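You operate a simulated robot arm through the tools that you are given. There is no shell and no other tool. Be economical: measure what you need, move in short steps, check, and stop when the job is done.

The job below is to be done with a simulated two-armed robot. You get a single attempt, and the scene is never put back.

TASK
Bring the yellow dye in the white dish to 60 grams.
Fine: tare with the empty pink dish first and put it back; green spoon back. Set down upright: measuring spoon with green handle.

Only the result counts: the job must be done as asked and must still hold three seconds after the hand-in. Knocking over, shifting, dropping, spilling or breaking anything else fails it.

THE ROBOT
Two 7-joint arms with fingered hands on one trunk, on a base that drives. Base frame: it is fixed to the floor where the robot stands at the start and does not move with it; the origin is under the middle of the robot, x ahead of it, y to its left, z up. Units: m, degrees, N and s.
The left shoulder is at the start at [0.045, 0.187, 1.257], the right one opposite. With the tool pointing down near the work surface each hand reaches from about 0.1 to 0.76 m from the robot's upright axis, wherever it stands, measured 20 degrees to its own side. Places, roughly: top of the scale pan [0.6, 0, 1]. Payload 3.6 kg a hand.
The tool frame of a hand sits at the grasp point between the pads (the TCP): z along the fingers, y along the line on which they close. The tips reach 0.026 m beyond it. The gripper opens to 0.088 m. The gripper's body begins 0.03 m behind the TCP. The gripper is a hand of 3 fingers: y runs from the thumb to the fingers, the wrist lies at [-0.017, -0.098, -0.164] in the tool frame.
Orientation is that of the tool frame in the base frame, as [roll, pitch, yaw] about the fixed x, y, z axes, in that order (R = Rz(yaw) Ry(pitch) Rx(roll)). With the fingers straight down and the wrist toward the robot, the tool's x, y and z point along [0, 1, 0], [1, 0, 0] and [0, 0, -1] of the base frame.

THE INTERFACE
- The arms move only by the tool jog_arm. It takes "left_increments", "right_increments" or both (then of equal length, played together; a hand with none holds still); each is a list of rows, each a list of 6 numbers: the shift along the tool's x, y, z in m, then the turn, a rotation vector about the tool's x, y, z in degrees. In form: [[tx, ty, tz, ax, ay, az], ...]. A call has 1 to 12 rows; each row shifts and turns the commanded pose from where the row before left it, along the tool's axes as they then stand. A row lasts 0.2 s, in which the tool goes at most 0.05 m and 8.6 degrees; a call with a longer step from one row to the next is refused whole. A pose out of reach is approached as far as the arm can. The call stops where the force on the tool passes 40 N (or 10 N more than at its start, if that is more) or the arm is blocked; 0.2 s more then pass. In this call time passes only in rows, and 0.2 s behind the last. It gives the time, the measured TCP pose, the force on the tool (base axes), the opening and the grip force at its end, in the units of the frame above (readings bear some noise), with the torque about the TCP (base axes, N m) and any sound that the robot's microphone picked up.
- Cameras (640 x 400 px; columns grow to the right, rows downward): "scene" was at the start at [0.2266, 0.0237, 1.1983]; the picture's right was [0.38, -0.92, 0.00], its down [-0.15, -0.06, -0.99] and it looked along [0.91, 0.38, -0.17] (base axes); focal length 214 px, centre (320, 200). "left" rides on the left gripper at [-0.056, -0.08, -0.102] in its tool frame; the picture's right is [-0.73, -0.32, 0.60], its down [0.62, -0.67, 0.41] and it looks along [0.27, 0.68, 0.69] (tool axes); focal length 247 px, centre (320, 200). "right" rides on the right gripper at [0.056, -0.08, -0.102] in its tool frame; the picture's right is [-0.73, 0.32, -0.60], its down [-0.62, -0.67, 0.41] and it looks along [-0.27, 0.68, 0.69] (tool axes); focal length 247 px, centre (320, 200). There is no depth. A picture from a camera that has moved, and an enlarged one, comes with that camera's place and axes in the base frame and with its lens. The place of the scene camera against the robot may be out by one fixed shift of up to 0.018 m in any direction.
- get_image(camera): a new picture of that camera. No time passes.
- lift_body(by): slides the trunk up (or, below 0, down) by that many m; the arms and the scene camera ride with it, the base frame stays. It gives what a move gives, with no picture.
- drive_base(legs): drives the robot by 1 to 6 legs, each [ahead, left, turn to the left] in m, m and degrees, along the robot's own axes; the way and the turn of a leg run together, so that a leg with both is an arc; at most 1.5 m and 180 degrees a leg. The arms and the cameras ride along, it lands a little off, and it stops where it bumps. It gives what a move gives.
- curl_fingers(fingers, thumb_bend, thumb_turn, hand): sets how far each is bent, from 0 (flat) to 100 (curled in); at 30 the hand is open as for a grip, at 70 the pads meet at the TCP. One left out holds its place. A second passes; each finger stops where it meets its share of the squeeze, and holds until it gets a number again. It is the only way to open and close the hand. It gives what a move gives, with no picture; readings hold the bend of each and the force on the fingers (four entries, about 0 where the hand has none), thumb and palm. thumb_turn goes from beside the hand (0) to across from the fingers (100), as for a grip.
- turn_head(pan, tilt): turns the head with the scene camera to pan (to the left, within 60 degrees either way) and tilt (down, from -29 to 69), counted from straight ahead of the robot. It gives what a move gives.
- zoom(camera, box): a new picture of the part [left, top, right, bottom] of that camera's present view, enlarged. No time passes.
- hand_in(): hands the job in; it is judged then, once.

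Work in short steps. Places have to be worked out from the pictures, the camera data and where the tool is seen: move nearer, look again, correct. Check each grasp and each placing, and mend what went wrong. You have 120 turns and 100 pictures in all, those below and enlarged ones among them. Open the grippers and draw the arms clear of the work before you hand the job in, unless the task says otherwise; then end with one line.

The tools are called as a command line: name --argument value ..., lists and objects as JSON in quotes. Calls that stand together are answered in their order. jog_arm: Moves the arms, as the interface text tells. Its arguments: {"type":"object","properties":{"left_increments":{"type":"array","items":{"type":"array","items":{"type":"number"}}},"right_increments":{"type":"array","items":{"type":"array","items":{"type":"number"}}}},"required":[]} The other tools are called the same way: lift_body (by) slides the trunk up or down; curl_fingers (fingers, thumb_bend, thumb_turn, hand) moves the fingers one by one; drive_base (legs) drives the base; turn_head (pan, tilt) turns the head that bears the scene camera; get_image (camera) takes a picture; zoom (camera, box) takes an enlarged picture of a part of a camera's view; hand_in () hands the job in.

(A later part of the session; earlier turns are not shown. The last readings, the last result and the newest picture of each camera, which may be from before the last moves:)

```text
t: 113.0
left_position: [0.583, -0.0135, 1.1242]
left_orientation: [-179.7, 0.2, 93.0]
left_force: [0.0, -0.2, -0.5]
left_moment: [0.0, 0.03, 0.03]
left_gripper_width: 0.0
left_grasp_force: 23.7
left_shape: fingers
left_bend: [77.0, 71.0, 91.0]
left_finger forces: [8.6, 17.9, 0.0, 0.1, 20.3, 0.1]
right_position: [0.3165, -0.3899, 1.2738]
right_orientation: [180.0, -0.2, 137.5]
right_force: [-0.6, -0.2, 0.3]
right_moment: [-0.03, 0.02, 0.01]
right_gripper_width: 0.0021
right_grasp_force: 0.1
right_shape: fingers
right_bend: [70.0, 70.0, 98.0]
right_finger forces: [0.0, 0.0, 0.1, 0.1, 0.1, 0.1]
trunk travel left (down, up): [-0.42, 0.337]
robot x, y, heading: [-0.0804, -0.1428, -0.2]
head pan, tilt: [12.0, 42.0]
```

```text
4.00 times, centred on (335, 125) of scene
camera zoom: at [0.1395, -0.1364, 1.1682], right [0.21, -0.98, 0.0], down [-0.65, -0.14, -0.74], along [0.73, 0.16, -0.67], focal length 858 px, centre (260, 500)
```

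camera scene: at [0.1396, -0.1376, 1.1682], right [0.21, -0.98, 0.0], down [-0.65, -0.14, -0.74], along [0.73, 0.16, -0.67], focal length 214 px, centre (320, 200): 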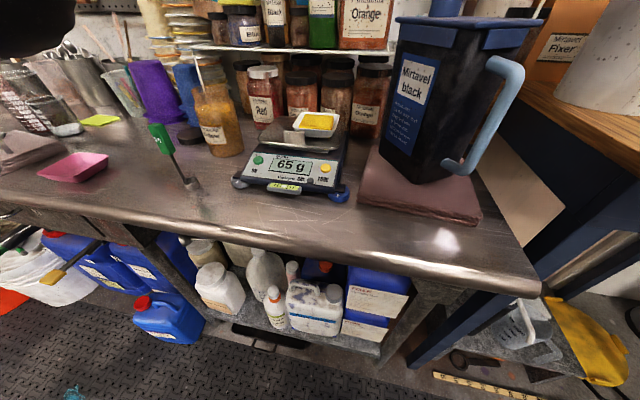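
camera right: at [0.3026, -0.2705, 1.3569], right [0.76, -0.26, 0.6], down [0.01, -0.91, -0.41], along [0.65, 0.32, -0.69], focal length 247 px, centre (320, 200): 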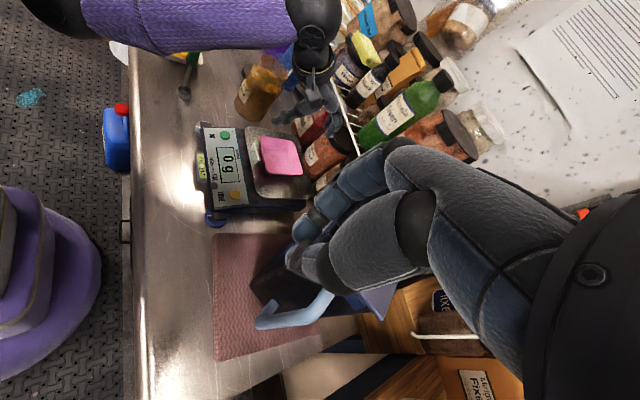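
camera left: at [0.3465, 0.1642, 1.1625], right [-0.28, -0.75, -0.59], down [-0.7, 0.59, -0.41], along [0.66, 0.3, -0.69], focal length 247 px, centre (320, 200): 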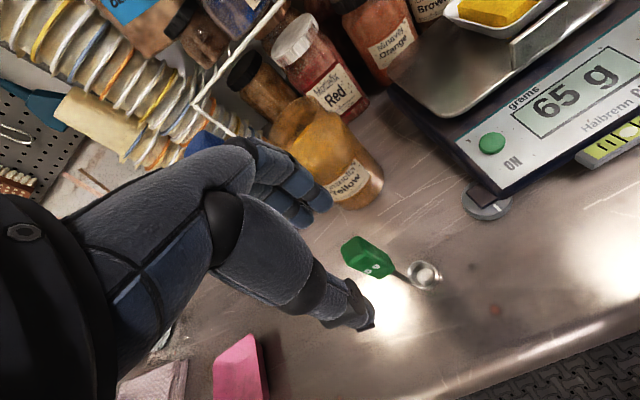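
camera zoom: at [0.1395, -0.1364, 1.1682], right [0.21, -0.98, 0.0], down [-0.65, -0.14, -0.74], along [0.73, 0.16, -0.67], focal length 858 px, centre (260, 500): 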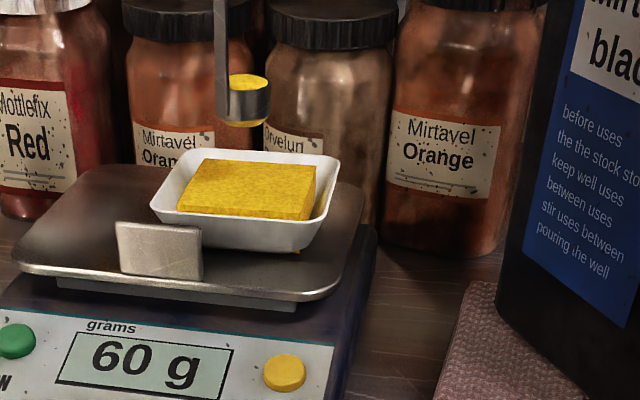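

Spoon is full and the scale shows exactly 60 g. The spoonful goes back into the yellow jar: first retract up and toward me, then return the base near its start so the sideways pour over the jar is in reach.

jog_arm --left_increments '[[0, 0, -0.025, 0, 0, 0], [0.019, -0.0298, -0.0105, 0, 0, 0], [0.019, -0.0298, -0.0105, 0, 0, 0], [0.019, -0.0298, -0.0105, 0, 0, 0], [0.019, -0.0298, -0.0105, 0, 0, 0]]'

drive_base --legs '[[0.07, 0.13, 0]]'

get_image --camera "scene"

```text
t: 114.2
left_position: [0.4579, 0.053, 1.1888]
left_orientation: [-179.8, 0.1, 92.8]
left_force: [-0.7, 0.0, -0.8]
left_moment: [0.05, 0.0, -0.02]
left_gripper_width: 0.0
left_grasp_force: 23.2
left_shape: fingers
left_bend: [78.0, 71.0, 91.0]
left_finger forces: [8.5, 18.1, 0.1, 0.1, 20.3, 0.0]
right_position: [0.315, -0.3935, 1.2734]
right_orientation: [179.9, -0.2, 137.6]
right_force: [-0.5, -0.2, -0.2]
right_moment: [0.04, 0.01, 0.01]
right_gripper_width: 0.0022
right_grasp_force: 0.0
right_shape: fingers
right_bend: [70.0, 70.0, 98.0]
right_finger forces: [0.0, 0.0, 0.0, 0.0, 0.1, 0.0]
trunk travel left (down, up): [-0.42, 0.337]
robot x, y, heading: [-0.0802, -0.1442, 0.0]
head pan, tilt: [12.0, 42.0]
```

```text
t: 115.6
left_position: [0.5325, 0.1888, 1.1879]
left_orientation: [-179.7, 0.3, 93.2]
left_force: [-0.6, 0.9, -0.5]
left_moment: [-0.05, -0.02, -0.03]
left_gripper_width: 0.0
left_grasp_force: 23.8
left_shape: fingers
left_bend: [78.0, 71.0, 91.0]
left_finger forces: [8.5, 18.2, 0.1, 0.0, 20.1, 0.1]
right_position: [0.3896, -0.2587, 1.2738]
right_orientation: [-179.9, -0.2, 137.8]
right_force: [-0.8, 0.8, 0.2]
right_moment: [0.0, 0.0, -0.03]
right_gripper_width: 0.0022
right_grasp_force: 0.1
right_shape: fingers
right_bend: [70.0, 70.0, 98.0]
right_finger forces: [0.1, 0.0, 0.0, 0.0, 0.0, 0.1]
trunk travel left (down, up): [-0.42, 0.337]
robot x, y, heading: [-0.008, -0.0131, 0.2]
head pan, tilt: [12.0, 42.0]
```

```text
14 pictures are left
camera scene: at [0.2122, -0.0043, 1.168], right [0.21, -0.98, 0.0], down [-0.65, -0.14, -0.74], along [0.73, 0.16, -0.67], focal length 214 px, centre (320, 200)
```

scene: 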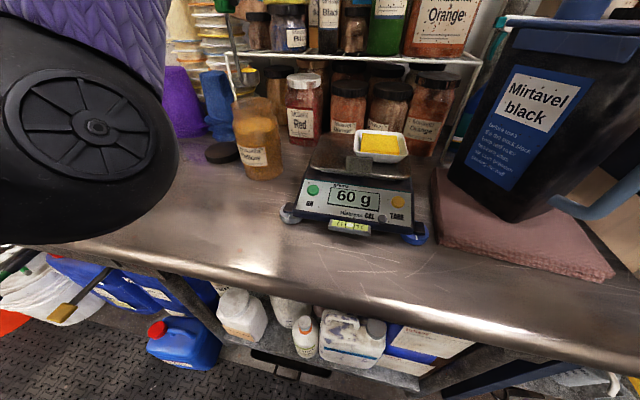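

Still 60 g and the spoon is full. I position the cup over the jar mouth (0.590, 0.219) and look from the left camera to verify.

jog_arm --left_increments '[[0.0194, 0.0278, 0.001, 0, 0, 0], [0.0194, 0.0278, 0.001, 0, 0, 0]]'

zoom --camera "scene" --box '[180, 20, 340, 190]'

get_image --camera "left"

```text
t: 116.2
left_position: [0.5853, 0.2294, 1.1867]
left_orientation: [-179.7, 0.3, 92.9]
left_force: [-0.9, 0.0, -0.4]
left_moment: [0.02, -0.03, -0.01]
left_gripper_width: 0.0
left_grasp_force: 23.6
left_shape: fingers
left_bend: [78.0, 71.0, 91.0]
left_finger forces: [8.6, 18.2, 0.1, 0.1, 20.1, 0.0]
right_position: [0.3897, -0.2593, 1.2736]
right_orientation: [180.0, -0.2, 137.7]
right_force: [-0.4, -0.2, -0.3]
right_moment: [0.0, -0.02, -0.01]
right_gripper_width: 0.0021
right_grasp_force: 0.1
right_shape: fingers
right_bend: [70.0, 70.0, 98.0]
right_finger forces: [0.0, 0.0, 0.0, 0.1, 0.1, 0.0]
trunk travel left (down, up): [-0.42, 0.337]
robot x, y, heading: [-0.0127, -0.0133, 0.4]
head pan, tilt: [12.0, 42.0]
```

```text
2.35 times, centred on (260, 105) of scene
camera zoom: at [0.2116, -0.0054, 1.1681], right [0.21, -0.98, 0.0], down [-0.65, -0.14, -0.74], along [0.73, 0.16, -0.67], focal length 505 px, centre (461, 424)
```

zoom: 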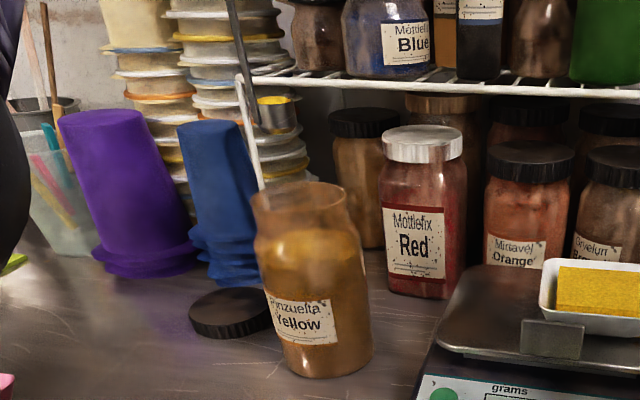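

```text
12 pictures are left
camera left: at [0.5086, 0.1687, 1.2904], right [-0.28, -0.75, -0.59], down [-0.7, 0.58, -0.41], along [0.66, 0.3, -0.69], focal length 247 px, centre (320, 200)
```

left: 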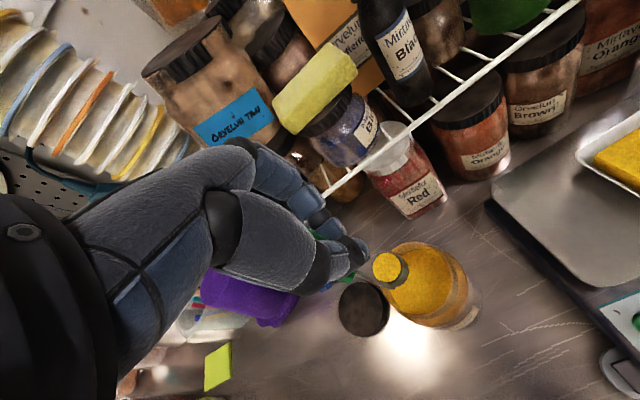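

Cup is within 8 mm of the mouth centre; I shift it to centre and start tilting about the cup, keeping it fixed over the jar.

jog_arm --left_increments '[[-0.005, -0.006, 0.004, 0, 0, 0], [0.0158, 0, 0.0029, 0, -8.5, 0], [0.0158, 0, 0.0029, 0, -8.5, 0], [0.0158, 0, 0.0029, 0, -8.5, 0], [0.0158, 0, 0.0029, 0, -8.5, 0], [0.0158, 0, 0.0029, 0, -8.5, 0]]'

zoom --camera "scene" --box '[150, 20, 340, 190]'

```text
t: 117.6
left_position: [0.5749, 0.2952, 1.1448]
left_orientation: [-179.6, 42.9, 93.3]
left_force: [-0.3, -0.4, -0.9]
left_moment: [0.0, -0.03, -0.03]
left_gripper_width: 0.0
left_grasp_force: 23.4
left_shape: fingers
left_bend: [78.0, 71.0, 91.0]
left_finger forces: [8.2, 18.5, 0.1, 0.0, 20.4, 0.0]
right_position: [0.3897, -0.2593, 1.2733]
right_orientation: [-179.9, -0.2, 137.8]
right_force: [-0.1, -0.4, 0.6]
right_moment: [0.01, 0.04, 0.0]
right_gripper_width: 0.002
right_grasp_force: 0.1
right_shape: fingers
right_bend: [70.0, 70.0, 98.0]
right_finger forces: [0.0, 0.0, 0.0, 0.0, 0.1, 0.0]
trunk travel left (down, up): [-0.42, 0.337]
robot x, y, heading: [-0.0055, -0.0103, 0.3]
head pan, tilt: [12.0, 42.0]
```

```text
2.35 times, centred on (245, 105) of scene
camera zoom: at [0.2115, -0.0051, 1.1681], right [0.21, -0.98, 0.0], down [-0.65, -0.14, -0.74], along [0.73, 0.16, -0.67], focal length 505 px, centre (496, 424)
```

zoom: 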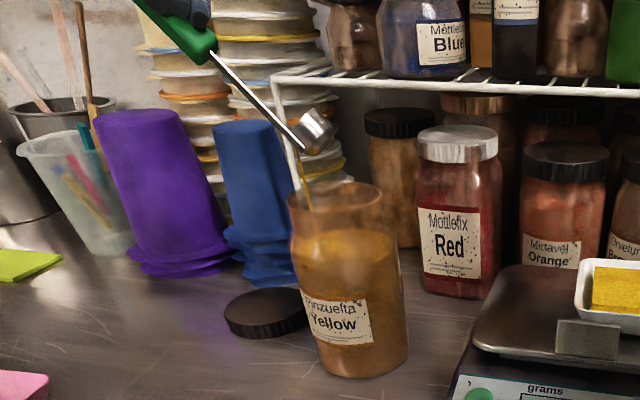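

Dye is already streaming into the jar, near its left side. I shift 12 mm right and continue tilting to empty it.

jog_arm --left_increments '[[-0.0088, 0, 0.0081, 0, 0, 0], [0.0158, 0, 0.0029, 0, -8.5, 0], [0.0158, 0, 0.0029, 0, -8.5, 0], [0.0158, 0, 0.0029, 0, -8.5, 0], [0.0158, 0, 0.0029, 0, -8.5, 0], [0, 0, 0, 0, 0, 0]]'

zoom --camera "scene" --box '[150, 20, 340, 190]'

```text
t: 119.0
left_position: [0.5741, 0.3066, 1.0869]
left_orientation: [-178.3, 76.8, 94.8]
left_force: [0.0, 0.5, -0.9]
left_moment: [0.0, 0.01, 0.01]
left_gripper_width: 0.0
left_grasp_force: 24.1
left_shape: fingers
left_bend: [78.0, 71.0, 91.0]
left_finger forces: [8.1, 18.6, 0.0, 0.0, 20.7, 0.0]
right_position: [0.389, -0.2596, 1.2737]
right_orientation: [180.0, -0.1, 137.8]
right_force: [0.4, -0.4, -0.4]
right_moment: [0.01, 0.0, 0.02]
right_gripper_width: 0.002
right_grasp_force: 0.2
right_shape: fingers
right_bend: [70.0, 70.0, 98.0]
right_finger forces: [0.0, 0.0, 0.1, 0.0, 0.0, 0.0]
trunk travel left (down, up): [-0.42, 0.337]
robot x, y, heading: [-0.0096, -0.0136, -0.1]
head pan, tilt: [12.0, 42.0]
```

```text
2.35 times, centred on (245, 105) of scene
camera zoom: at [0.2113, -0.0058, 1.1682], right [0.21, -0.98, 0.0], down [-0.65, -0.14, -0.74], along [0.73, 0.16, -0.67], focal length 505 px, centre (496, 424)
```

zoom: 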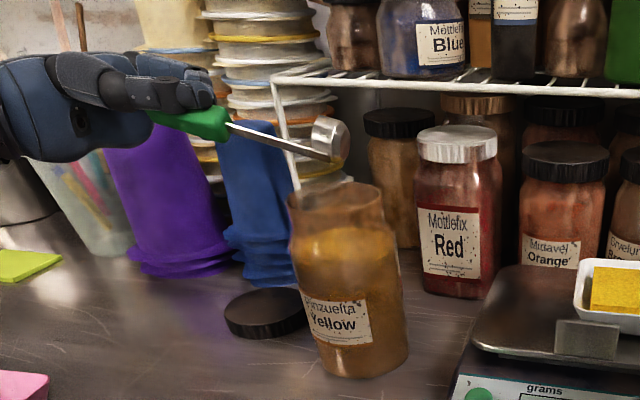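

The cup looks empty. I tip two more rows to be sure, then turn it back upright about the cup.

jog_arm --left_increments '[[0.0158, 0, 0.0029, 0, -8.5, 0], [0.0158, 0, 0.0029, 0, -8.5, 0], [0, 0, 0, 0, 0, 0], [-0.0161, 0, -0.0005, 0, 8.5, 0], [-0.0161, 0, -0.0005, 0, 8.5, 0], [-0.0161, 0, -0.0005, 0, 8.5, 0], [-0.0161, 0, -0.0005, 0, 8.5, 0], [-0.0161, 0, -0.0005, 0, 8.5, 0], [-0.0161, 0, -0.0005, 0, 8.5, 0], [-0.0161, 0, -0.0005, 0, 8.5, 0]]'

jog_arm --left_increments '[[-0.0161, 0, -0.0005, 0, 8.5, 0], [-0.0161, 0, -0.0005, 0, 8.5, 0], [-0.0161, 0, -0.0005, 0, 8.5, 0], [-0.0161, 0, -0.0005, 0, 8.5, 0]]'

```text
t: 121.2
left_position: [0.576, 0.2709, 1.1564]
left_orientation: [-179.7, 34.1, 93.4]
left_force: [0.4, -0.3, 0.0]
left_moment: [0.0, 0.0, 0.02]
left_gripper_width: 0.0
left_grasp_force: 23.1
left_shape: fingers
left_bend: [78.0, 71.0, 91.0]
left_finger forces: [7.8, 18.6, 0.0, 0.0, 20.8, 0.0]
right_position: [0.3903, -0.2602, 1.2736]
right_orientation: [180.0, -0.2, 137.8]
right_force: [0.1, 0.0, -0.3]
right_moment: [-0.01, 0.02, 0.02]
right_gripper_width: 0.0022
right_grasp_force: 0.1
right_shape: fingers
right_bend: [70.0, 70.0, 98.0]
right_finger forces: [0.0, 0.1, 0.0, 0.1, 0.1, 0.0]
trunk travel left (down, up): [-0.42, 0.337]
robot x, y, heading: [-0.011, -0.016, -0.1]
head pan, tilt: [12.0, 42.0]
```

```text
t: 122.2
left_position: [0.5807, 0.2119, 1.1828]
left_orientation: [-179.7, 0.0, 93.2]
left_force: [0.6, -0.9, -0.4]
left_moment: [0.05, 0.0, 0.0]
left_gripper_width: 0.0
left_grasp_force: 23.0
left_shape: fingers
left_bend: [78.0, 72.0, 91.0]
left_finger forces: [7.7, 18.3, 0.0, 0.1, 20.9, 0.0]
right_position: [0.3888, -0.2591, 1.2735]
right_orientation: [-180.0, -0.2, 137.8]
right_force: [0.2, 0.8, 0.0]
right_moment: [0.0, -0.02, -0.03]
right_gripper_width: 0.0021
right_grasp_force: 0.0
right_shape: fingers
right_bend: [70.0, 70.0, 98.0]
right_finger forces: [0.0, 0.0, 0.1, 0.0, 0.1, 0.0]
trunk travel left (down, up): [-0.42, 0.337]
robot x, y, heading: [-0.0081, -0.0144, 0.1]
head pan, tilt: [12.0, 42.0]
```

Upright again. I drive the base back to where the spoon grasp worked.

drive_base --legs '[[-0.072, -0.128, 0]]'

get_image --camera "scene"

```text
t: 123.6
left_position: [0.5071, 0.0754, 1.1832]
left_orientation: [-179.9, 0.1, 92.8]
left_force: [0.6, 0.1, 0.1]
left_moment: [0.03, 0.01, 0.02]
left_gripper_width: 0.0
left_grasp_force: 22.9
left_shape: fingers
left_bend: [78.0, 72.0, 91.0]
left_finger forces: [7.9, 18.3, 0.0, 0.1, 20.8, 0.0]
right_position: [0.3136, -0.3929, 1.2737]
right_orientation: [179.9, -0.2, 137.4]
right_force: [-0.2, 0.3, -0.2]
right_moment: [0.03, 0.0, -0.02]
right_gripper_width: 0.0022
right_grasp_force: 0.0
right_shape: fingers
right_bend: [70.0, 70.0, 98.0]
right_finger forces: [0.1, 0.2, 0.0, 0.0, 0.0, 0.0]
trunk travel left (down, up): [-0.42, 0.337]
robot x, y, heading: [-0.0833, -0.1394, -0.3]
head pan, tilt: [12.0, 42.0]
```

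```text
9 pictures are left
camera scene: at [0.1372, -0.1384, 1.1684], right [0.21, -0.98, 0.0], down [-0.65, -0.14, -0.74], along [0.73, 0.15, -0.67], focal length 214 px, centre (320, 200)
```

scene: 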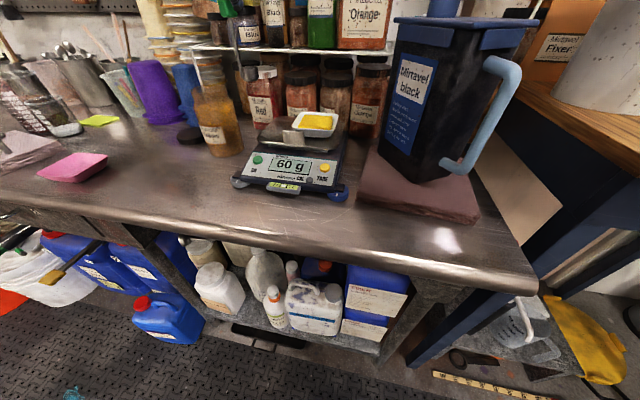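

60 g still shown, nothing spilled. I carry the spoon to its old spot and lower to 3 cm above the table to check uprightness.

jog_arm --left_increments '[[0.0363, -0.0186, 0, 0, 0, 0], [0.0363, -0.0186, 0, 0, 0, 0], [0.0363, -0.0186, 0, 0, 0, 0], [0.0363, -0.0186, 0, 0, 0, 0], [0, 0, 0.04, 0, 0, 0], [0, 0, 0.04, 0, 0, 0], [0, 0, 0.04, 0, 0, 0], [0, 0, 0.04, 0, 0, 0]]'

zoom --camera "scene" --box '[80, 60, 280, 210]'

```text
t: 125.4
left_position: [0.4255, 0.2189, 1.0206]
left_orientation: [-179.7, 0.2, 92.7]
left_force: [0.1, -0.2, -0.7]
left_moment: [0.01, 0.01, -0.02]
left_gripper_width: 0.0
left_grasp_force: 23.3
left_shape: fingers
left_bend: [78.0, 72.0, 91.0]
left_finger forces: [7.6, 18.6, 0.1, 0.1, 20.8, 0.0]
right_position: [0.3134, -0.3912, 1.2748]
right_orientation: [179.9, -0.2, 137.4]
right_force: [-0.7, -0.2, 0.1]
right_moment: [0.01, 0.02, -0.03]
right_gripper_width: 0.0021
right_grasp_force: 0.0
right_shape: fingers
right_bend: [70.0, 70.0, 98.0]
right_finger forces: [0.0, 0.0, 0.1, 0.0, 0.0, 0.1]
trunk travel left (down, up): [-0.42, 0.337]
robot x, y, heading: [-0.0871, -0.1434, 0.0]
head pan, tilt: [12.0, 42.0]
```

```text
2.67 times, centred on (180, 135) of scene
camera zoom: at [0.1378, -0.1367, 1.1682], right [0.21, -0.98, 0.0], down [-0.65, -0.14, -0.74], along [0.73, 0.15, -0.67], focal length 572 px, centre (693, 373)
```

zoom: 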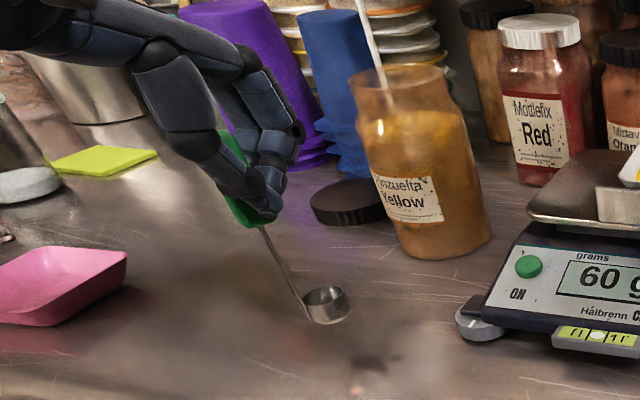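

The spoon may lean slightly in the grip; I take a close-up to measure it.

zoom --camera "scene" --box '[145, 110, 225, 190]'

```text
5.00 times, centred on (185, 150) of scene
camera zoom: at [0.1378, -0.1367, 1.1682], right [0.21, -0.98, 0.0], down [-0.65, -0.14, -0.74], along [0.73, 0.15, -0.67], focal length 1072 px, centre (995, 450)
```

zoom: 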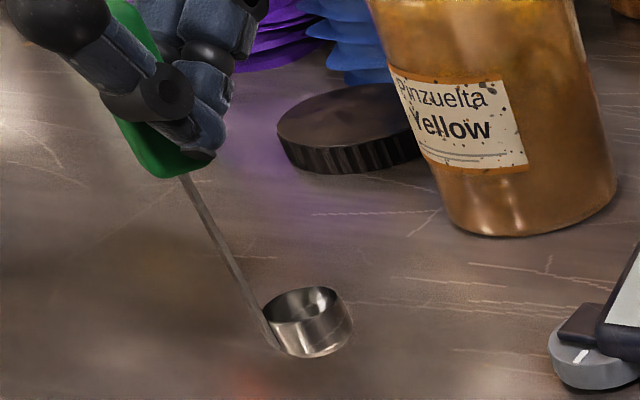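

The stem slope matches a true vertical (within ~1°). I lower to the table, feeling for contact.

jog_arm --left_increments '[[-0.002, 0, 0.01, 0, 0, 0], [0, 0, 0.007, 0, 0, 0]]'

jog_arm --left_increments '[[0, 0, 0.002, 0, 0, 0]]'

jog_arm --left_increments '[[0, 0, 0.0015, 0, 0, 0]]'

```text
t: 126.0
left_position: [0.4257, 0.218, 1.0033]
left_orientation: [-179.7, 0.2, 92.8]
left_force: [-0.6, 0.2, 0.7]
left_moment: [0.0, 0.03, 0.02]
left_gripper_width: 0.0
left_grasp_force: 23.9
left_shape: fingers
left_bend: [78.0, 72.0, 91.0]
left_finger forces: [7.7, 18.6, 0.1, 0.0, 20.7, 0.1]
right_position: [0.3147, -0.3932, 1.2729]
right_orientation: [179.9, -0.2, 137.4]
right_force: [-0.6, 0.4, -0.3]
right_moment: [-0.02, -0.02, 0.0]
right_gripper_width: 0.0023
right_grasp_force: 0.0
right_shape: fingers
right_bend: [70.0, 70.0, 98.0]
right_finger forces: [0.0, 0.0, 0.0, 0.0, 0.0, 0.1]
trunk travel left (down, up): [-0.42, 0.337]
robot x, y, heading: [-0.0858, -0.1396, -0.3]
head pan, tilt: [12.0, 42.0]
```

```text
t: 126.4
left_position: [0.426, 0.2167, 1.0032]
left_orientation: [-179.7, 0.2, 92.8]
left_force: [-0.2, 1.3, -1.0]
left_moment: [0.0, -0.01, 0.0]
left_gripper_width: 0.0
left_grasp_force: 24.1
left_shape: fingers
left_bend: [78.0, 72.0, 91.0]
left_finger forces: [7.7, 18.5, 0.0, 0.0, 20.7, 0.0]
right_position: [0.3145, -0.3922, 1.274]
right_orientation: [-179.9, -0.1, 137.4]
right_force: [1.1, 0.3, 0.2]
right_moment: [0.02, -0.03, 0.01]
right_gripper_width: 0.0021
right_grasp_force: 0.0
right_shape: fingers
right_bend: [70.0, 70.0, 98.0]
right_finger forces: [0.0, 0.0, 0.1, 0.0, 0.0, 0.0]
trunk travel left (down, up): [-0.42, 0.337]
robot x, y, heading: [-0.082, -0.1412, -0.1]
head pan, tilt: [12.0, 42.0]
```

```text
t: 126.8
left_position: [0.4247, 0.2161, 1.001]
left_orientation: [-179.7, 0.2, 92.8]
left_force: [-0.6, -0.4, -0.3]
left_moment: [0.01, 0.0, 0.01]
left_gripper_width: 0.0001
left_grasp_force: 23.7
left_shape: fingers
left_bend: [78.0, 72.0, 91.0]
left_finger forces: [7.7, 18.6, 0.0, 0.1, 20.8, 0.0]
right_position: [0.3136, -0.3919, 1.2731]
right_orientation: [-180.0, -0.3, 137.4]
right_force: [-0.2, 0.3, 0.7]
right_moment: [-0.02, 0.02, 0.0]
right_gripper_width: 0.0023
right_grasp_force: 0.1
right_shape: fingers
right_bend: [70.0, 70.0, 98.0]
right_finger forces: [0.0, 0.1, 0.1, 0.1, 0.1, 0.0]
trunk travel left (down, up): [-0.42, 0.337]
robot x, y, heading: [-0.082, -0.1387, -0.4]
head pan, tilt: [12.0, 42.0]
```

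No contact yet; I continue in 1.5 mm steps.

jog_arm --left_increments '[[0, 0, 0.0015, 0, 0, 0]]'

jog_arm --left_increments '[[0, 0, 0.0015, 0, 0, 0]]'

```text
t: 127.2
left_position: [0.4246, 0.2191, 1.001]
left_orientation: [-179.7, 0.2, 92.9]
left_force: [-0.7, -0.8, -0.5]
left_moment: [-0.03, -0.03, 0.0]
left_gripper_width: 0.0
left_grasp_force: 23.9
left_shape: fingers
left_bend: [78.0, 72.0, 91.0]
left_finger forces: [7.7, 18.6, 0.0, 0.0, 20.8, 0.0]
right_position: [0.3133, -0.3923, 1.2737]
right_orientation: [-179.9, -0.2, 137.4]
right_force: [0.4, 0.2, -0.3]
right_moment: [0.02, -0.02, -0.02]
right_gripper_width: 0.0023
right_grasp_force: 0.0
right_shape: fingers
right_bend: [70.0, 70.0, 98.0]
right_finger forces: [0.0, 0.0, 0.0, 0.1, 0.0, 0.0]
trunk travel left (down, up): [-0.42, 0.337]
robot x, y, heading: [-0.0838, -0.1418, 0.2]
head pan, tilt: [12.0, 42.0]
```

```text
t: 127.6
left_position: [0.4263, 0.2165, 0.9993]
left_orientation: [-179.7, 0.1, 92.8]
left_force: [0.1, -0.4, -0.1]
left_moment: [0.02, 0.0, -0.04]
left_gripper_width: 0.0
left_grasp_force: 24.0
left_shape: fingers
left_bend: [78.0, 72.0, 91.0]
left_finger forces: [7.7, 18.6, 0.0, 0.0, 20.9, 0.0]
right_position: [0.3152, -0.3927, 1.2739]
right_orientation: [-179.9, -0.3, 137.3]
right_force: [0.1, 0.4, -0.2]
right_moment: [0.02, 0.01, 0.0]
right_gripper_width: 0.0022
right_grasp_force: 0.0
right_shape: fingers
right_bend: [70.0, 70.0, 98.0]
right_finger forces: [0.1, 0.0, 0.1, 0.0, 0.0, 0.0]
trunk travel left (down, up): [-0.42, 0.337]
robot x, y, heading: [-0.0848, -0.1407, -0.4]
head pan, tilt: [12.0, 42.0]
```

Still no contact force; continue.

jog_arm --left_increments '[[0, 0, 0.0015, 0, 0, 0]]'

jog_arm --left_increments '[[0, 0, 0.0015, 0, 0, 0]]'

zoom --camera "scene" --box '[145, 110, 225, 190]'

```text
t: 128.0
left_position: [0.4264, 0.2165, 0.997]
left_orientation: [-179.8, 0.3, 92.9]
left_force: [-0.1, -0.3, -0.4]
left_moment: [0.0, 0.03, -0.02]
left_gripper_width: 0.0
left_grasp_force: 23.0
left_shape: fingers
left_bend: [78.0, 72.0, 91.0]
left_finger forces: [7.7, 18.6, 0.1, 0.0, 20.8, 0.1]
right_position: [0.3141, -0.3922, 1.2735]
right_orientation: [-180.0, -0.1, 137.4]
right_force: [0.0, -0.3, -0.3]
right_moment: [-0.02, -0.01, 0.03]
right_gripper_width: 0.0021
right_grasp_force: 0.1
right_shape: fingers
right_bend: [70.0, 70.0, 98.0]
right_finger forces: [0.1, 0.0, 0.0, 0.0, 0.0, 0.1]
trunk travel left (down, up): [-0.42, 0.337]
robot x, y, heading: [-0.0865, -0.1413, -0.1]
head pan, tilt: [12.0, 42.0]
```

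```text
t: 128.4
left_position: [0.4267, 0.2162, 0.9963]
left_orientation: [-179.8, 0.1, 92.8]
left_force: [0.4, 0.4, -0.6]
left_moment: [-0.01, -0.03, -0.01]
left_gripper_width: 0.0
left_grasp_force: 23.8
left_shape: fingers
left_bend: [78.0, 72.0, 91.0]
left_finger forces: [7.7, 18.5, 0.0, 0.1, 20.8, 0.1]
right_position: [0.3155, -0.3918, 1.2739]
right_orientation: [179.9, -0.2, 137.4]
right_force: [-0.2, 0.7, -0.4]
right_moment: [-0.02, -0.02, 0.0]
right_gripper_width: 0.0022
right_grasp_force: 0.1
right_shape: fingers
right_bend: [70.0, 70.0, 98.0]
right_finger forces: [0.0, 0.0, 0.2, 0.0, 0.0, 0.1]
trunk travel left (down, up): [-0.42, 0.337]
robot x, y, heading: [-0.0841, -0.1358, 0.0]
head pan, tilt: [12.0, 42.0]
```

```text
5.00 times, centred on (185, 150) of scene
camera zoom: at [0.138, -0.1369, 1.1682], right [0.21, -0.98, 0.0], down [-0.66, -0.14, -0.74], along [0.73, 0.15, -0.67], focal length 1072 px, centre (995, 450)
```

zoom: 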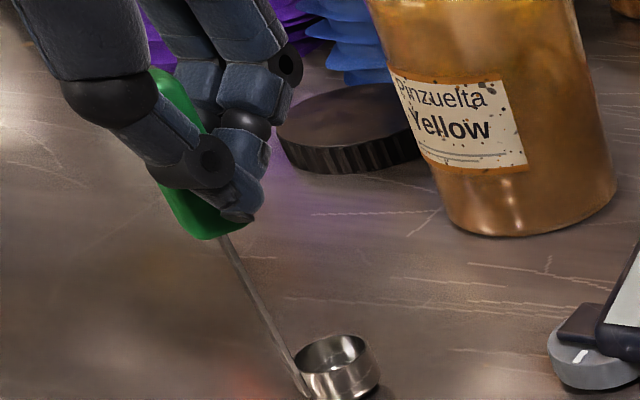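

Nearly at the table. Two more 1.5 mm steps.

jog_arm --left_increments '[[0, 0, 0.0015, 0, 0, 0]]'

jog_arm --left_increments '[[0, 0, 0.0015, 0, 0, 0]]'

```text
t: 128.8
left_position: [0.4275, 0.2173, 0.9932]
left_orientation: [-179.8, 0.2, 92.8]
left_force: [0.5, -0.6, 0.0]
left_moment: [0.03, 0.0, -0.01]
left_gripper_width: 0.0
left_grasp_force: 23.8
left_shape: fingers
left_bend: [78.0, 72.0, 91.0]
left_finger forces: [7.7, 18.6, 0.0, 0.0, 20.8, 0.0]
right_position: [0.3146, -0.3919, 1.2732]
right_orientation: [-180.0, -0.2, 137.5]
right_force: [0.7, 0.0, -0.1]
right_moment: [0.01, 0.03, 0.0]
right_gripper_width: 0.0024
right_grasp_force: 0.1
right_shape: fingers
right_bend: [70.0, 70.0, 98.0]
right_finger forces: [0.0, 0.0, 0.0, 0.0, 0.1, 0.0]
trunk travel left (down, up): [-0.42, 0.337]
robot x, y, heading: [-0.0806, -0.1412, -0.3]
head pan, tilt: [12.0, 42.0]
```

```text
t: 129.2
left_position: [0.4251, 0.2171, 0.9939]
left_orientation: [-179.6, 0.3, 92.8]
left_force: [-0.2, 0.4, 0.0]
left_moment: [-0.01, 0.0, 0.0]
left_gripper_width: 0.0
left_grasp_force: 23.5
left_shape: fingers
left_bend: [78.0, 72.0, 91.0]
left_finger forces: [7.7, 18.7, 0.1, 0.0, 20.8, 0.0]
right_position: [0.3143, -0.3922, 1.2748]
right_orientation: [180.0, -0.2, 137.4]
right_force: [-1.3, 0.5, 0.2]
right_moment: [0.0, 0.02, -0.03]
right_gripper_width: 0.002
right_grasp_force: 0.1
right_shape: fingers
right_bend: [70.0, 70.0, 98.0]
right_finger forces: [0.0, 0.1, 0.0, 0.1, 0.0, 0.1]
trunk travel left (down, up): [-0.42, 0.337]
robot x, y, heading: [-0.0779, -0.1411, 0.1]
head pan, tilt: [12.0, 42.0]
```

Still free; continue with a few more small steps.

jog_arm --left_increments '[[0, 0, 0.0015, 0, 0, 0]]'

jog_arm --left_increments '[[0, 0, 0.0015, 0, 0, 0]]'

jog_arm --left_increments '[[0, 0, 0.0015, 0, 0, 0]]'

```text
t: 129.6
left_position: [0.4254, 0.217, 0.9938]
left_orientation: [-179.9, 0.2, 92.8]
left_force: [-0.1, 0.0, 4.3]
left_moment: [0.01, -0.05, 0.0]
left_gripper_width: 0.0002
left_grasp_force: 24.8
left_shape: fingers
left_bend: [79.0, 72.0, 91.0]
left_finger forces: [8.1, 19.3, 0.0, 0.0, 22.1, 0.1]
right_position: [0.3144, -0.3934, 1.2735]
right_orientation: [179.9, -0.1, 137.3]
right_force: [0.6, 0.5, 0.6]
right_moment: [0.02, 0.0, 0.0]
right_gripper_width: 0.0022
right_grasp_force: 0.1
right_shape: fingers
right_bend: [70.0, 70.0, 98.0]
right_finger forces: [0.0, 0.0, 0.0, 0.1, 0.1, 0.0]
trunk travel left (down, up): [-0.42, 0.337]
robot x, y, heading: [-0.082, -0.1439, -0.1]
head pan, tilt: [12.0, 42.0]
```

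```text
t: 130.0
left_position: [0.4253, 0.2156, 0.9935]
left_orientation: [180.0, 0.2, 92.8]
left_force: [-1.9, 0.6, 10.6]
left_moment: [0.04, 0.06, 0.03]
left_gripper_width: 0.0001
left_grasp_force: 26.4
left_shape: fingers
left_bend: [79.0, 72.0, 91.0]
left_finger forces: [8.2, 20.2, 0.1, 0.0, 24.1, 0.0]
right_position: [0.3138, -0.3918, 1.2743]
right_orientation: [179.9, -0.2, 137.5]
right_force: [-0.8, -0.2, -0.1]
right_moment: [0.02, -0.02, -0.02]
right_gripper_width: 0.0023
right_grasp_force: 0.1
right_shape: fingers
right_bend: [70.0, 70.0, 98.0]
right_finger forces: [0.1, 0.0, 0.0, 0.1, 0.0, 0.1]
trunk travel left (down, up): [-0.42, 0.337]
robot x, y, heading: [-0.0812, -0.1398, -0.3]
head pan, tilt: [12.0, 42.0]
```

```text
t: 130.4
left_position: [0.4259, 0.2154, 0.9919]
left_orientation: [179.9, 0.1, 92.8]
left_force: [-3.6, 0.3, 18.6]
left_moment: [0.04, 0.08, 0.02]
left_gripper_width: 0.0
left_grasp_force: 28.4
left_shape: fingers
left_bend: [79.0, 72.0, 90.0]
left_finger forces: [8.2, 21.7, 0.0, 0.0, 26.5, 0.0]
right_position: [0.3116, -0.3936, 1.2742]
right_orientation: [179.9, -0.2, 137.4]
right_force: [0.8, 0.1, 0.2]
right_moment: [0.03, 0.01, 0.01]
right_gripper_width: 0.0021
right_grasp_force: 0.1
right_shape: fingers
right_bend: [70.0, 70.0, 98.0]
right_finger forces: [0.0, 0.0, 0.0, 0.0, 0.1, 0.0]
trunk travel left (down, up): [-0.42, 0.337]
robot x, y, heading: [-0.0841, -0.142, -0.1]
head pan, tilt: [12.0, 42.0]
```

Contact found and the cup is pressed flat. I back off ~3.5 mm to relieve the load, then loosen gradually.

jog_arm --left_increments '[[0, 0, -0.0037, 0, 0, 0]]'

curl_fingers --hand "left" --fingers 68 --thumb_bend 67

zoom --camera "scene" --box '[135, 100, 225, 190]'

```text
t: 130.8
left_position: [0.4235, 0.2167, 0.9929]
left_orientation: [-179.7, 0.3, 92.8]
left_force: [0.9, 1.4, 8.8]
left_moment: [0.14, -0.1, -0.02]
left_gripper_width: 0.0004
left_grasp_force: 28.6
left_shape: fingers
left_bend: [79.0, 72.0, 90.0]
left_finger forces: [8.9, 23.4, 0.0, 0.1, 25.1, 0.0]
right_position: [0.3136, -0.393, 1.2741]
right_orientation: [180.0, -0.2, 137.4]
right_force: [0.3, 0.1, -0.4]
right_moment: [-0.01, 0.0, 0.01]
right_gripper_width: 0.0023
right_grasp_force: 0.0
right_shape: fingers
right_bend: [70.0, 70.0, 98.0]
right_finger forces: [0.0, 0.0, 0.0, 0.0, 0.0, 0.1]
trunk travel left (down, up): [-0.42, 0.337]
robot x, y, heading: [-0.0815, -0.1453, -0.1]
head pan, tilt: [12.0, 42.0]
```

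```text
t: 131.8
left_position: [0.4251, 0.2156, 0.9932]
left_orientation: [-179.6, 0.2, 92.8]
left_force: [0.2, 0.0, -0.2]
left_moment: [0.01, -0.02, 0.02]
left_gripper_width: 0.0089
left_grasp_force: 0.7
left_shape: fingers
left_bend: [67.0, 66.0, 97.0]
left_finger forces: [0.0, 0.6, 0.0, 0.0, 0.6, 0.1]
right_position: [0.3145, -0.3922, 1.2725]
right_orientation: [179.9, -0.2, 137.4]
right_force: [-0.6, -0.5, -0.9]
right_moment: [0.04, 0.05, 0.03]
right_gripper_width: 0.0023
right_grasp_force: 0.0
right_shape: fingers
right_bend: [70.0, 70.0, 98.0]
right_finger forces: [0.1, 0.1, 0.0, 0.0, 0.0, 0.1]
trunk travel left (down, up): [-0.42, 0.337]
robot x, y, heading: [-0.0793, -0.147, 0.1]
head pan, tilt: [12.0, 42.0]
```

```text
4.44 times, centred on (180, 145) of scene
camera zoom: at [0.1379, -0.137, 1.1682], right [0.21, -0.98, 0.0], down [-0.65, -0.14, -0.74], along [0.73, 0.15, -0.67], focal length 953 px, centre (942, 444)
```

zoom: 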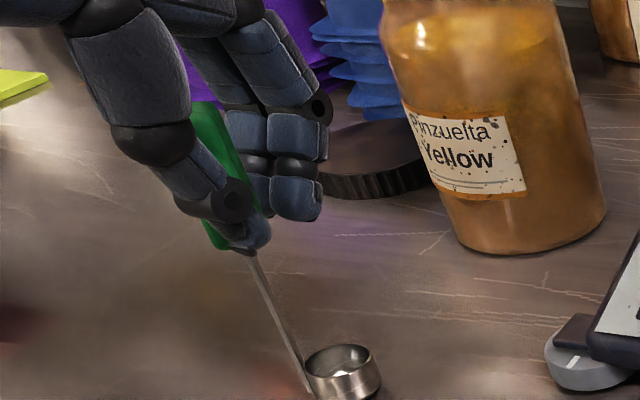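

The stem now leans ~5.6° to the right. I regrip lightly (as in the first contact) and rotate it back about the cup's edge, then check.

curl_fingers --hand "left" --fingers 71 --thumb_bend 69

jog_arm --left_increments '[[0.0052, 0, 0.0004, 0, -2.8, 0], [0.0052, 0, 0.0004, 0, -2.8, 0]]'

zoom --camera "scene" --box '[135, 105, 225, 195]'

```text
t: 132.8
left_position: [0.4239, 0.2156, 0.9934]
left_orientation: [-179.7, 0.1, 92.8]
left_force: [-0.2, -0.4, 0.9]
left_moment: [0.05, 0.01, 0.01]
left_gripper_width: 0.0056
left_grasp_force: 2.5
left_shape: fingers
left_bend: [69.0, 67.0, 97.0]
left_finger forces: [0.1, 2.8, 0.0, 0.0, 2.8, 0.0]
right_position: [0.3133, -0.392, 1.2737]
right_orientation: [-180.0, -0.2, 137.5]
right_force: [-0.3, 0.2, 0.6]
right_moment: [-0.02, -0.01, 0.01]
right_gripper_width: 0.0022
right_grasp_force: 0.1
right_shape: fingers
right_bend: [70.0, 70.0, 98.0]
right_finger forces: [0.0, 0.0, 0.0, 0.0, 0.0, 0.0]
trunk travel left (down, up): [-0.42, 0.337]
robot x, y, heading: [-0.084, -0.1399, -0.2]
head pan, tilt: [12.0, 42.0]
```

```text
t: 133.4
left_position: [0.4257, 0.2267, 0.992]
left_orientation: [-179.7, 5.9, 92.6]
left_force: [0.2, -0.2, 0.6]
left_moment: [-0.02, 0.01, 0.0]
left_gripper_width: 0.0055
left_grasp_force: 2.7
left_shape: fingers
left_bend: [69.0, 67.0, 97.0]
left_finger forces: [0.0, 2.9, 0.0, 0.1, 3.0, 0.0]
right_position: [0.3148, -0.3921, 1.274]
right_orientation: [-180.0, -0.2, 137.4]
right_force: [0.0, 0.9, -1.0]
right_moment: [0.01, 0.02, -0.01]
right_gripper_width: 0.0022
right_grasp_force: 0.1
right_shape: fingers
right_bend: [70.0, 70.0, 98.0]
right_finger forces: [0.0, 0.0, 0.0, 0.0, 0.0, 0.0]
trunk travel left (down, up): [-0.42, 0.337]
robot x, y, heading: [-0.0793, -0.1413, -0.1]
head pan, tilt: [12.0, 42.0]
```

```text
4.44 times, centred on (180, 150) of scene
camera zoom: at [0.1379, -0.1369, 1.1682], right [0.21, -0.98, 0.0], down [-0.66, -0.14, -0.74], along [0.73, 0.15, -0.67], focal length 953 px, centre (942, 422)
```

zoom: 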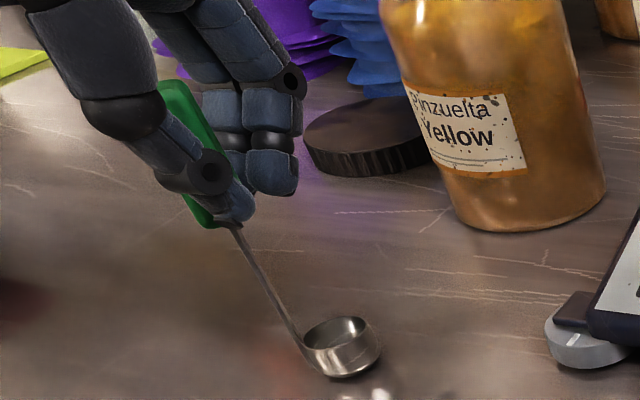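

The stem is vertical again. I lower in 1 mm steps until the cup just bears on the table.

jog_arm --left_increments '[[0.0001, 0, 0.001, 0, 0, 0]]'

jog_arm --left_increments '[[0.0001, 0, 0.001, 0, 0, 0]]'

```text
t: 133.8
left_position: [0.4255, 0.2277, 0.9909]
left_orientation: [-179.6, 5.8, 92.8]
left_force: [-0.2, 0.8, -0.5]
left_moment: [0.0, -0.01, -0.01]
left_gripper_width: 0.0058
left_grasp_force: 3.2
left_shape: fingers
left_bend: [69.0, 67.0, 97.0]
left_finger forces: [0.0, 2.9, 0.0, 0.0, 2.8, 0.1]
right_position: [0.3149, -0.3919, 1.2737]
right_orientation: [180.0, -0.2, 137.4]
right_force: [0.1, -0.5, -0.4]
right_moment: [0.01, 0.02, 0.0]
right_gripper_width: 0.0021
right_grasp_force: 0.1
right_shape: fingers
right_bend: [70.0, 70.0, 98.0]
right_finger forces: [0.0, 0.0, 0.0, 0.0, 0.0, 0.0]
trunk travel left (down, up): [-0.42, 0.337]
robot x, y, heading: [-0.085, -0.1425, -0.2]
head pan, tilt: [12.0, 42.0]
```

```text
t: 134.2
left_position: [0.4259, 0.2263, 0.9895]
left_orientation: [-179.8, 5.8, 92.8]
left_force: [0.2, -0.2, -0.1]
left_moment: [0.01, 0.03, -0.03]
left_gripper_width: 0.006
left_grasp_force: 2.8
left_shape: fingers
left_bend: [69.0, 67.0, 97.0]
left_finger forces: [0.0, 2.8, 0.1, 0.0, 3.0, 0.0]
right_position: [0.3152, -0.3919, 1.2737]
right_orientation: [-180.0, -0.2, 137.4]
right_force: [-0.9, -0.1, -0.2]
right_moment: [-0.01, 0.03, 0.0]
right_gripper_width: 0.0022
right_grasp_force: 0.0
right_shape: fingers
right_bend: [70.0, 70.0, 98.0]
right_finger forces: [0.0, 0.0, 0.0, 0.0, 0.0, 0.0]
trunk travel left (down, up): [-0.42, 0.337]
robot x, y, heading: [-0.0848, -0.1444, 0.1]
head pan, tilt: [12.0, 42.0]
```

The spoon hangs free and follows rigidly, so I also shift it back 11 mm right to its old spot, then continue lowering.

jog_arm --left_increments '[[-0.0055, 0, 0, 0, 0, 0], [-0.0055, 0, 0.0005, 0, 0, 0]]'

jog_arm --left_increments '[[0.0001, 0, 0.001, 0, 0, 0]]'

jog_arm --left_increments '[[0.0001, 0, 0.001, 0, 0, 0]]'

```text
t: 134.8
left_position: [0.424, 0.2154, 0.9904]
left_orientation: [-179.7, 5.7, 92.8]
left_force: [0.1, -0.1, 0.6]
left_moment: [-0.02, 0.01, 0.01]
left_gripper_width: 0.006
left_grasp_force: 3.2
left_shape: fingers
left_bend: [69.0, 67.0, 97.0]
left_finger forces: [0.1, 3.1, 0.0, 0.0, 3.0, 0.0]
right_position: [0.3144, -0.3918, 1.2729]
right_orientation: [180.0, -0.1, 137.4]
right_force: [0.5, 0.3, -0.3]
right_moment: [-0.02, 0.03, -0.02]
right_gripper_width: 0.0022
right_grasp_force: 0.1
right_shape: fingers
right_bend: [70.0, 70.0, 98.0]
right_finger forces: [0.1, 0.0, 0.0, 0.1, 0.0, 0.0]
trunk travel left (down, up): [-0.42, 0.337]
robot x, y, heading: [-0.0808, -0.1422, 0.1]
head pan, tilt: [12.0, 42.0]
```

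```text
t: 135.2
left_position: [0.4257, 0.2159, 0.9898]
left_orientation: [-179.7, 5.8, 92.8]
left_force: [-1.3, -0.1, 2.4]
left_moment: [0.0, 0.01, -0.01]
left_gripper_width: 0.0056
left_grasp_force: 3.4
left_shape: fingers
left_bend: [70.0, 67.0, 97.0]
left_finger forces: [0.0, 2.9, 0.1, 0.0, 3.4, 0.0]
right_position: [0.3141, -0.3927, 1.2731]
right_orientation: [180.0, -0.2, 137.3]
right_force: [0.8, 0.7, -0.6]
right_moment: [0.02, 0.0, 0.0]
right_gripper_width: 0.002
right_grasp_force: 0.1
right_shape: fingers
right_bend: [70.0, 70.0, 98.0]
right_finger forces: [0.0, 0.1, 0.1, 0.0, 0.1, 0.0]
trunk travel left (down, up): [-0.42, 0.337]
robot x, y, heading: [-0.0813, -0.1419, -0.4]
head pan, tilt: [12.0, 42.0]
```

```text
t: 135.6
left_position: [0.4248, 0.2153, 0.9877]
left_orientation: [-179.9, 5.8, 92.8]
left_force: [0.1, -0.2, 4.2]
left_moment: [-0.02, 0.01, -0.02]
left_gripper_width: 0.0055
left_grasp_force: 3.6
left_shape: fingers
left_bend: [71.0, 67.0, 96.0]
left_finger forces: [0.1, 3.2, 0.1, 0.1, 3.8, 0.0]
right_position: [0.3134, -0.3921, 1.2739]
right_orientation: [180.0, -0.2, 137.4]
right_force: [0.5, 0.7, 0.1]
right_moment: [0.0, -0.03, 0.04]
right_gripper_width: 0.0021
right_grasp_force: 0.1
right_shape: fingers
right_bend: [70.0, 70.0, 98.0]
right_finger forces: [0.2, 0.0, 0.1, 0.0, 0.0, 0.0]
trunk travel left (down, up): [-0.42, 0.337]
robot x, y, heading: [-0.0839, -0.1394, 0.1]
head pan, tilt: [12.0, 42.0]
```

Light table contact (4 N). I back off 1 mm, loosen gradually, and check.

jog_arm --left_increments '[[0, 0, -0.001, 0, 0, 0]]'

curl_fingers --hand "left" --fingers 66 --thumb_bend 65

zoom --camera "scene" --box '[135, 105, 225, 195]'

```text
t: 136.0
left_position: [0.4253, 0.2165, 0.9889]
left_orientation: [-179.6, 5.8, 92.8]
left_force: [-1.0, -0.7, 2.8]
left_moment: [-0.04, -0.02, -0.01]
left_gripper_width: 0.0053
left_grasp_force: 3.2
left_shape: fingers
left_bend: [71.0, 67.0, 96.0]
left_finger forces: [0.1, 3.3, 0.0, 0.0, 3.4, 0.0]
right_position: [0.314, -0.392, 1.2729]
right_orientation: [180.0, -0.2, 137.4]
right_force: [-0.1, -0.9, -0.2]
right_moment: [-0.04, -0.02, 0.01]
right_gripper_width: 0.0023
right_grasp_force: 0.1
right_shape: fingers
right_bend: [70.0, 70.0, 98.0]
right_finger forces: [0.0, 0.0, 0.0, 0.1, 0.0, 0.1]
trunk travel left (down, up): [-0.42, 0.337]
robot x, y, heading: [-0.0847, -0.1416, -0.0]
head pan, tilt: [12.0, 42.0]
```

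```text
t: 137.0
left_position: [0.4254, 0.2167, 0.9895]
left_orientation: [-179.7, 5.7, 92.8]
left_force: [1.0, -1.1, 0.0]
left_moment: [-0.02, 0.0, 0.02]
left_gripper_width: 0.0116
left_grasp_force: 0.5
left_shape: fingers
left_bend: [66.0, 65.0, 97.0]
left_finger forces: [0.0, 0.3, 0.1, 0.0, 0.3, 0.1]
right_position: [0.3129, -0.3921, 1.2734]
right_orientation: [-180.0, -0.2, 137.5]
right_force: [-0.3, 0.5, -0.1]
right_moment: [0.03, 0.01, 0.02]
right_gripper_width: 0.0024
right_grasp_force: 0.0
right_shape: fingers
right_bend: [70.0, 70.0, 98.0]
right_finger forces: [0.0, 0.0, 0.0, 0.1, 0.0, 0.1]
trunk travel left (down, up): [-0.42, 0.337]
robot x, y, heading: [-0.0823, -0.1415, -0.3]
head pan, tilt: [12.0, 42.0]
```

```text
4.44 times, centred on (180, 150) of scene
camera zoom: at [0.138, -0.137, 1.1682], right [0.21, -0.98, 0.0], down [-0.66, -0.14, -0.74], along [0.73, 0.15, -0.67], focal length 953 px, centre (942, 422)
```

zoom: 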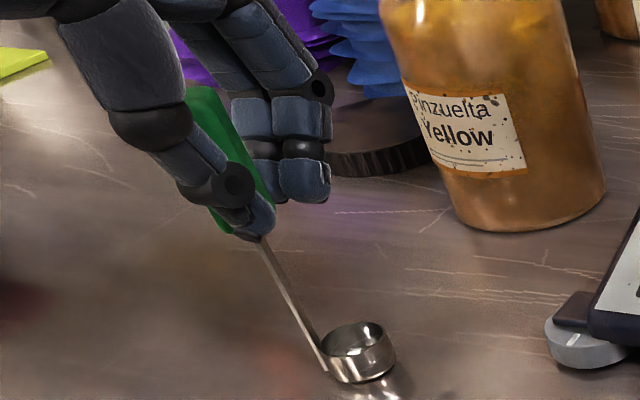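

Nearly upright (≈2° toward the cup side, the stable side). I open further in small stages and check.

curl_fingers --hand "left" --fingers 64 --thumb_bend 63

curl_fingers --hand "left" --fingers 60 --thumb_bend 58

curl_fingers --hand "left" --fingers 45 --thumb_bend 45

zoom --camera "scene" --box '[115, 75, 235, 195]'

```text
t: 138.0
left_position: [0.4253, 0.2165, 0.9892]
left_orientation: [-179.7, 5.7, 92.8]
left_force: [-0.7, 0.0, -0.4]
left_moment: [0.02, -0.01, -0.02]
left_gripper_width: 0.0152
left_grasp_force: 0.1
left_shape: fingers
left_bend: [64.0, 63.0, 97.0]
left_finger forces: [0.0, 0.0, 0.0, 0.0, 0.0, 0.0]
right_position: [0.3148, -0.3921, 1.2744]
right_orientation: [180.0, -0.2, 137.4]
right_force: [-0.4, 0.0, 0.1]
right_moment: [-0.03, -0.01, -0.03]
right_gripper_width: 0.0023
right_grasp_force: 0.1
right_shape: fingers
right_bend: [70.0, 70.0, 98.0]
right_finger forces: [0.0, 0.1, 0.1, 0.1, 0.0, 0.1]
trunk travel left (down, up): [-0.42, 0.337]
robot x, y, heading: [-0.082, -0.1431, -0.2]
head pan, tilt: [12.0, 42.0]
```

```text
t: 139.0
left_position: [0.4259, 0.2161, 0.9899]
left_orientation: [-179.7, 5.8, 92.8]
left_force: [-0.7, -0.2, -0.6]
left_moment: [0.04, -0.01, -0.03]
left_gripper_width: 0.0259
left_grasp_force: 0.2
left_shape: fingers
left_bend: [60.0, 57.0, 97.0]
left_finger forces: [0.1, 0.0, 0.0, 0.1, 0.0, 0.0]
right_position: [0.3149, -0.3919, 1.2736]
right_orientation: [180.0, -0.2, 137.4]
right_force: [-0.8, -0.2, -0.6]
right_moment: [0.01, -0.01, -0.01]
right_gripper_width: 0.0024
right_grasp_force: 0.1
right_shape: fingers
right_bend: [70.0, 70.0, 98.0]
right_finger forces: [0.0, 0.0, 0.0, 0.0, 0.0, 0.0]
trunk travel left (down, up): [-0.42, 0.337]
robot x, y, heading: [-0.0826, -0.1427, -0.0]
head pan, tilt: [12.0, 42.0]
```

```text
t: 140.0
left_position: [0.4255, 0.2161, 0.9897]
left_orientation: [-179.7, 5.8, 92.8]
left_force: [0.0, -0.1, 0.2]
left_moment: [0.02, 0.01, 0.0]
left_gripper_width: 0.0553
left_grasp_force: 0.2
left_shape: fingers
left_bend: [45.0, 45.0, 97.0]
left_finger forces: [0.1, 0.0, 0.0, 0.0, 0.0, 0.1]
right_position: [0.3148, -0.3924, 1.2738]
right_orientation: [180.0, -0.2, 137.4]
right_force: [-0.4, 0.2, -0.7]
right_moment: [-0.01, -0.01, 0.0]
right_gripper_width: 0.0024
right_grasp_force: 0.1
right_shape: fingers
right_bend: [70.0, 70.0, 98.0]
right_finger forces: [0.1, 0.0, 0.0, 0.0, 0.1, 0.0]
trunk travel left (down, up): [-0.42, 0.337]
robot x, y, heading: [-0.0795, -0.1406, 0.1]
head pan, tilt: [12.0, 42.0]
```

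```text
3.33 times, centred on (175, 135) of scene
camera zoom: at [0.1379, -0.137, 1.1682], right [0.21, -0.98, 0.0], down [-0.66, -0.14, -0.74], along [0.73, 0.15, -0.67], focal length 715 px, centre (803, 417)
```

zoom: 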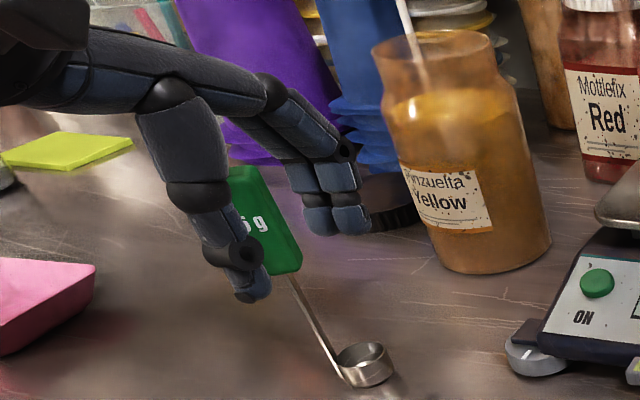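

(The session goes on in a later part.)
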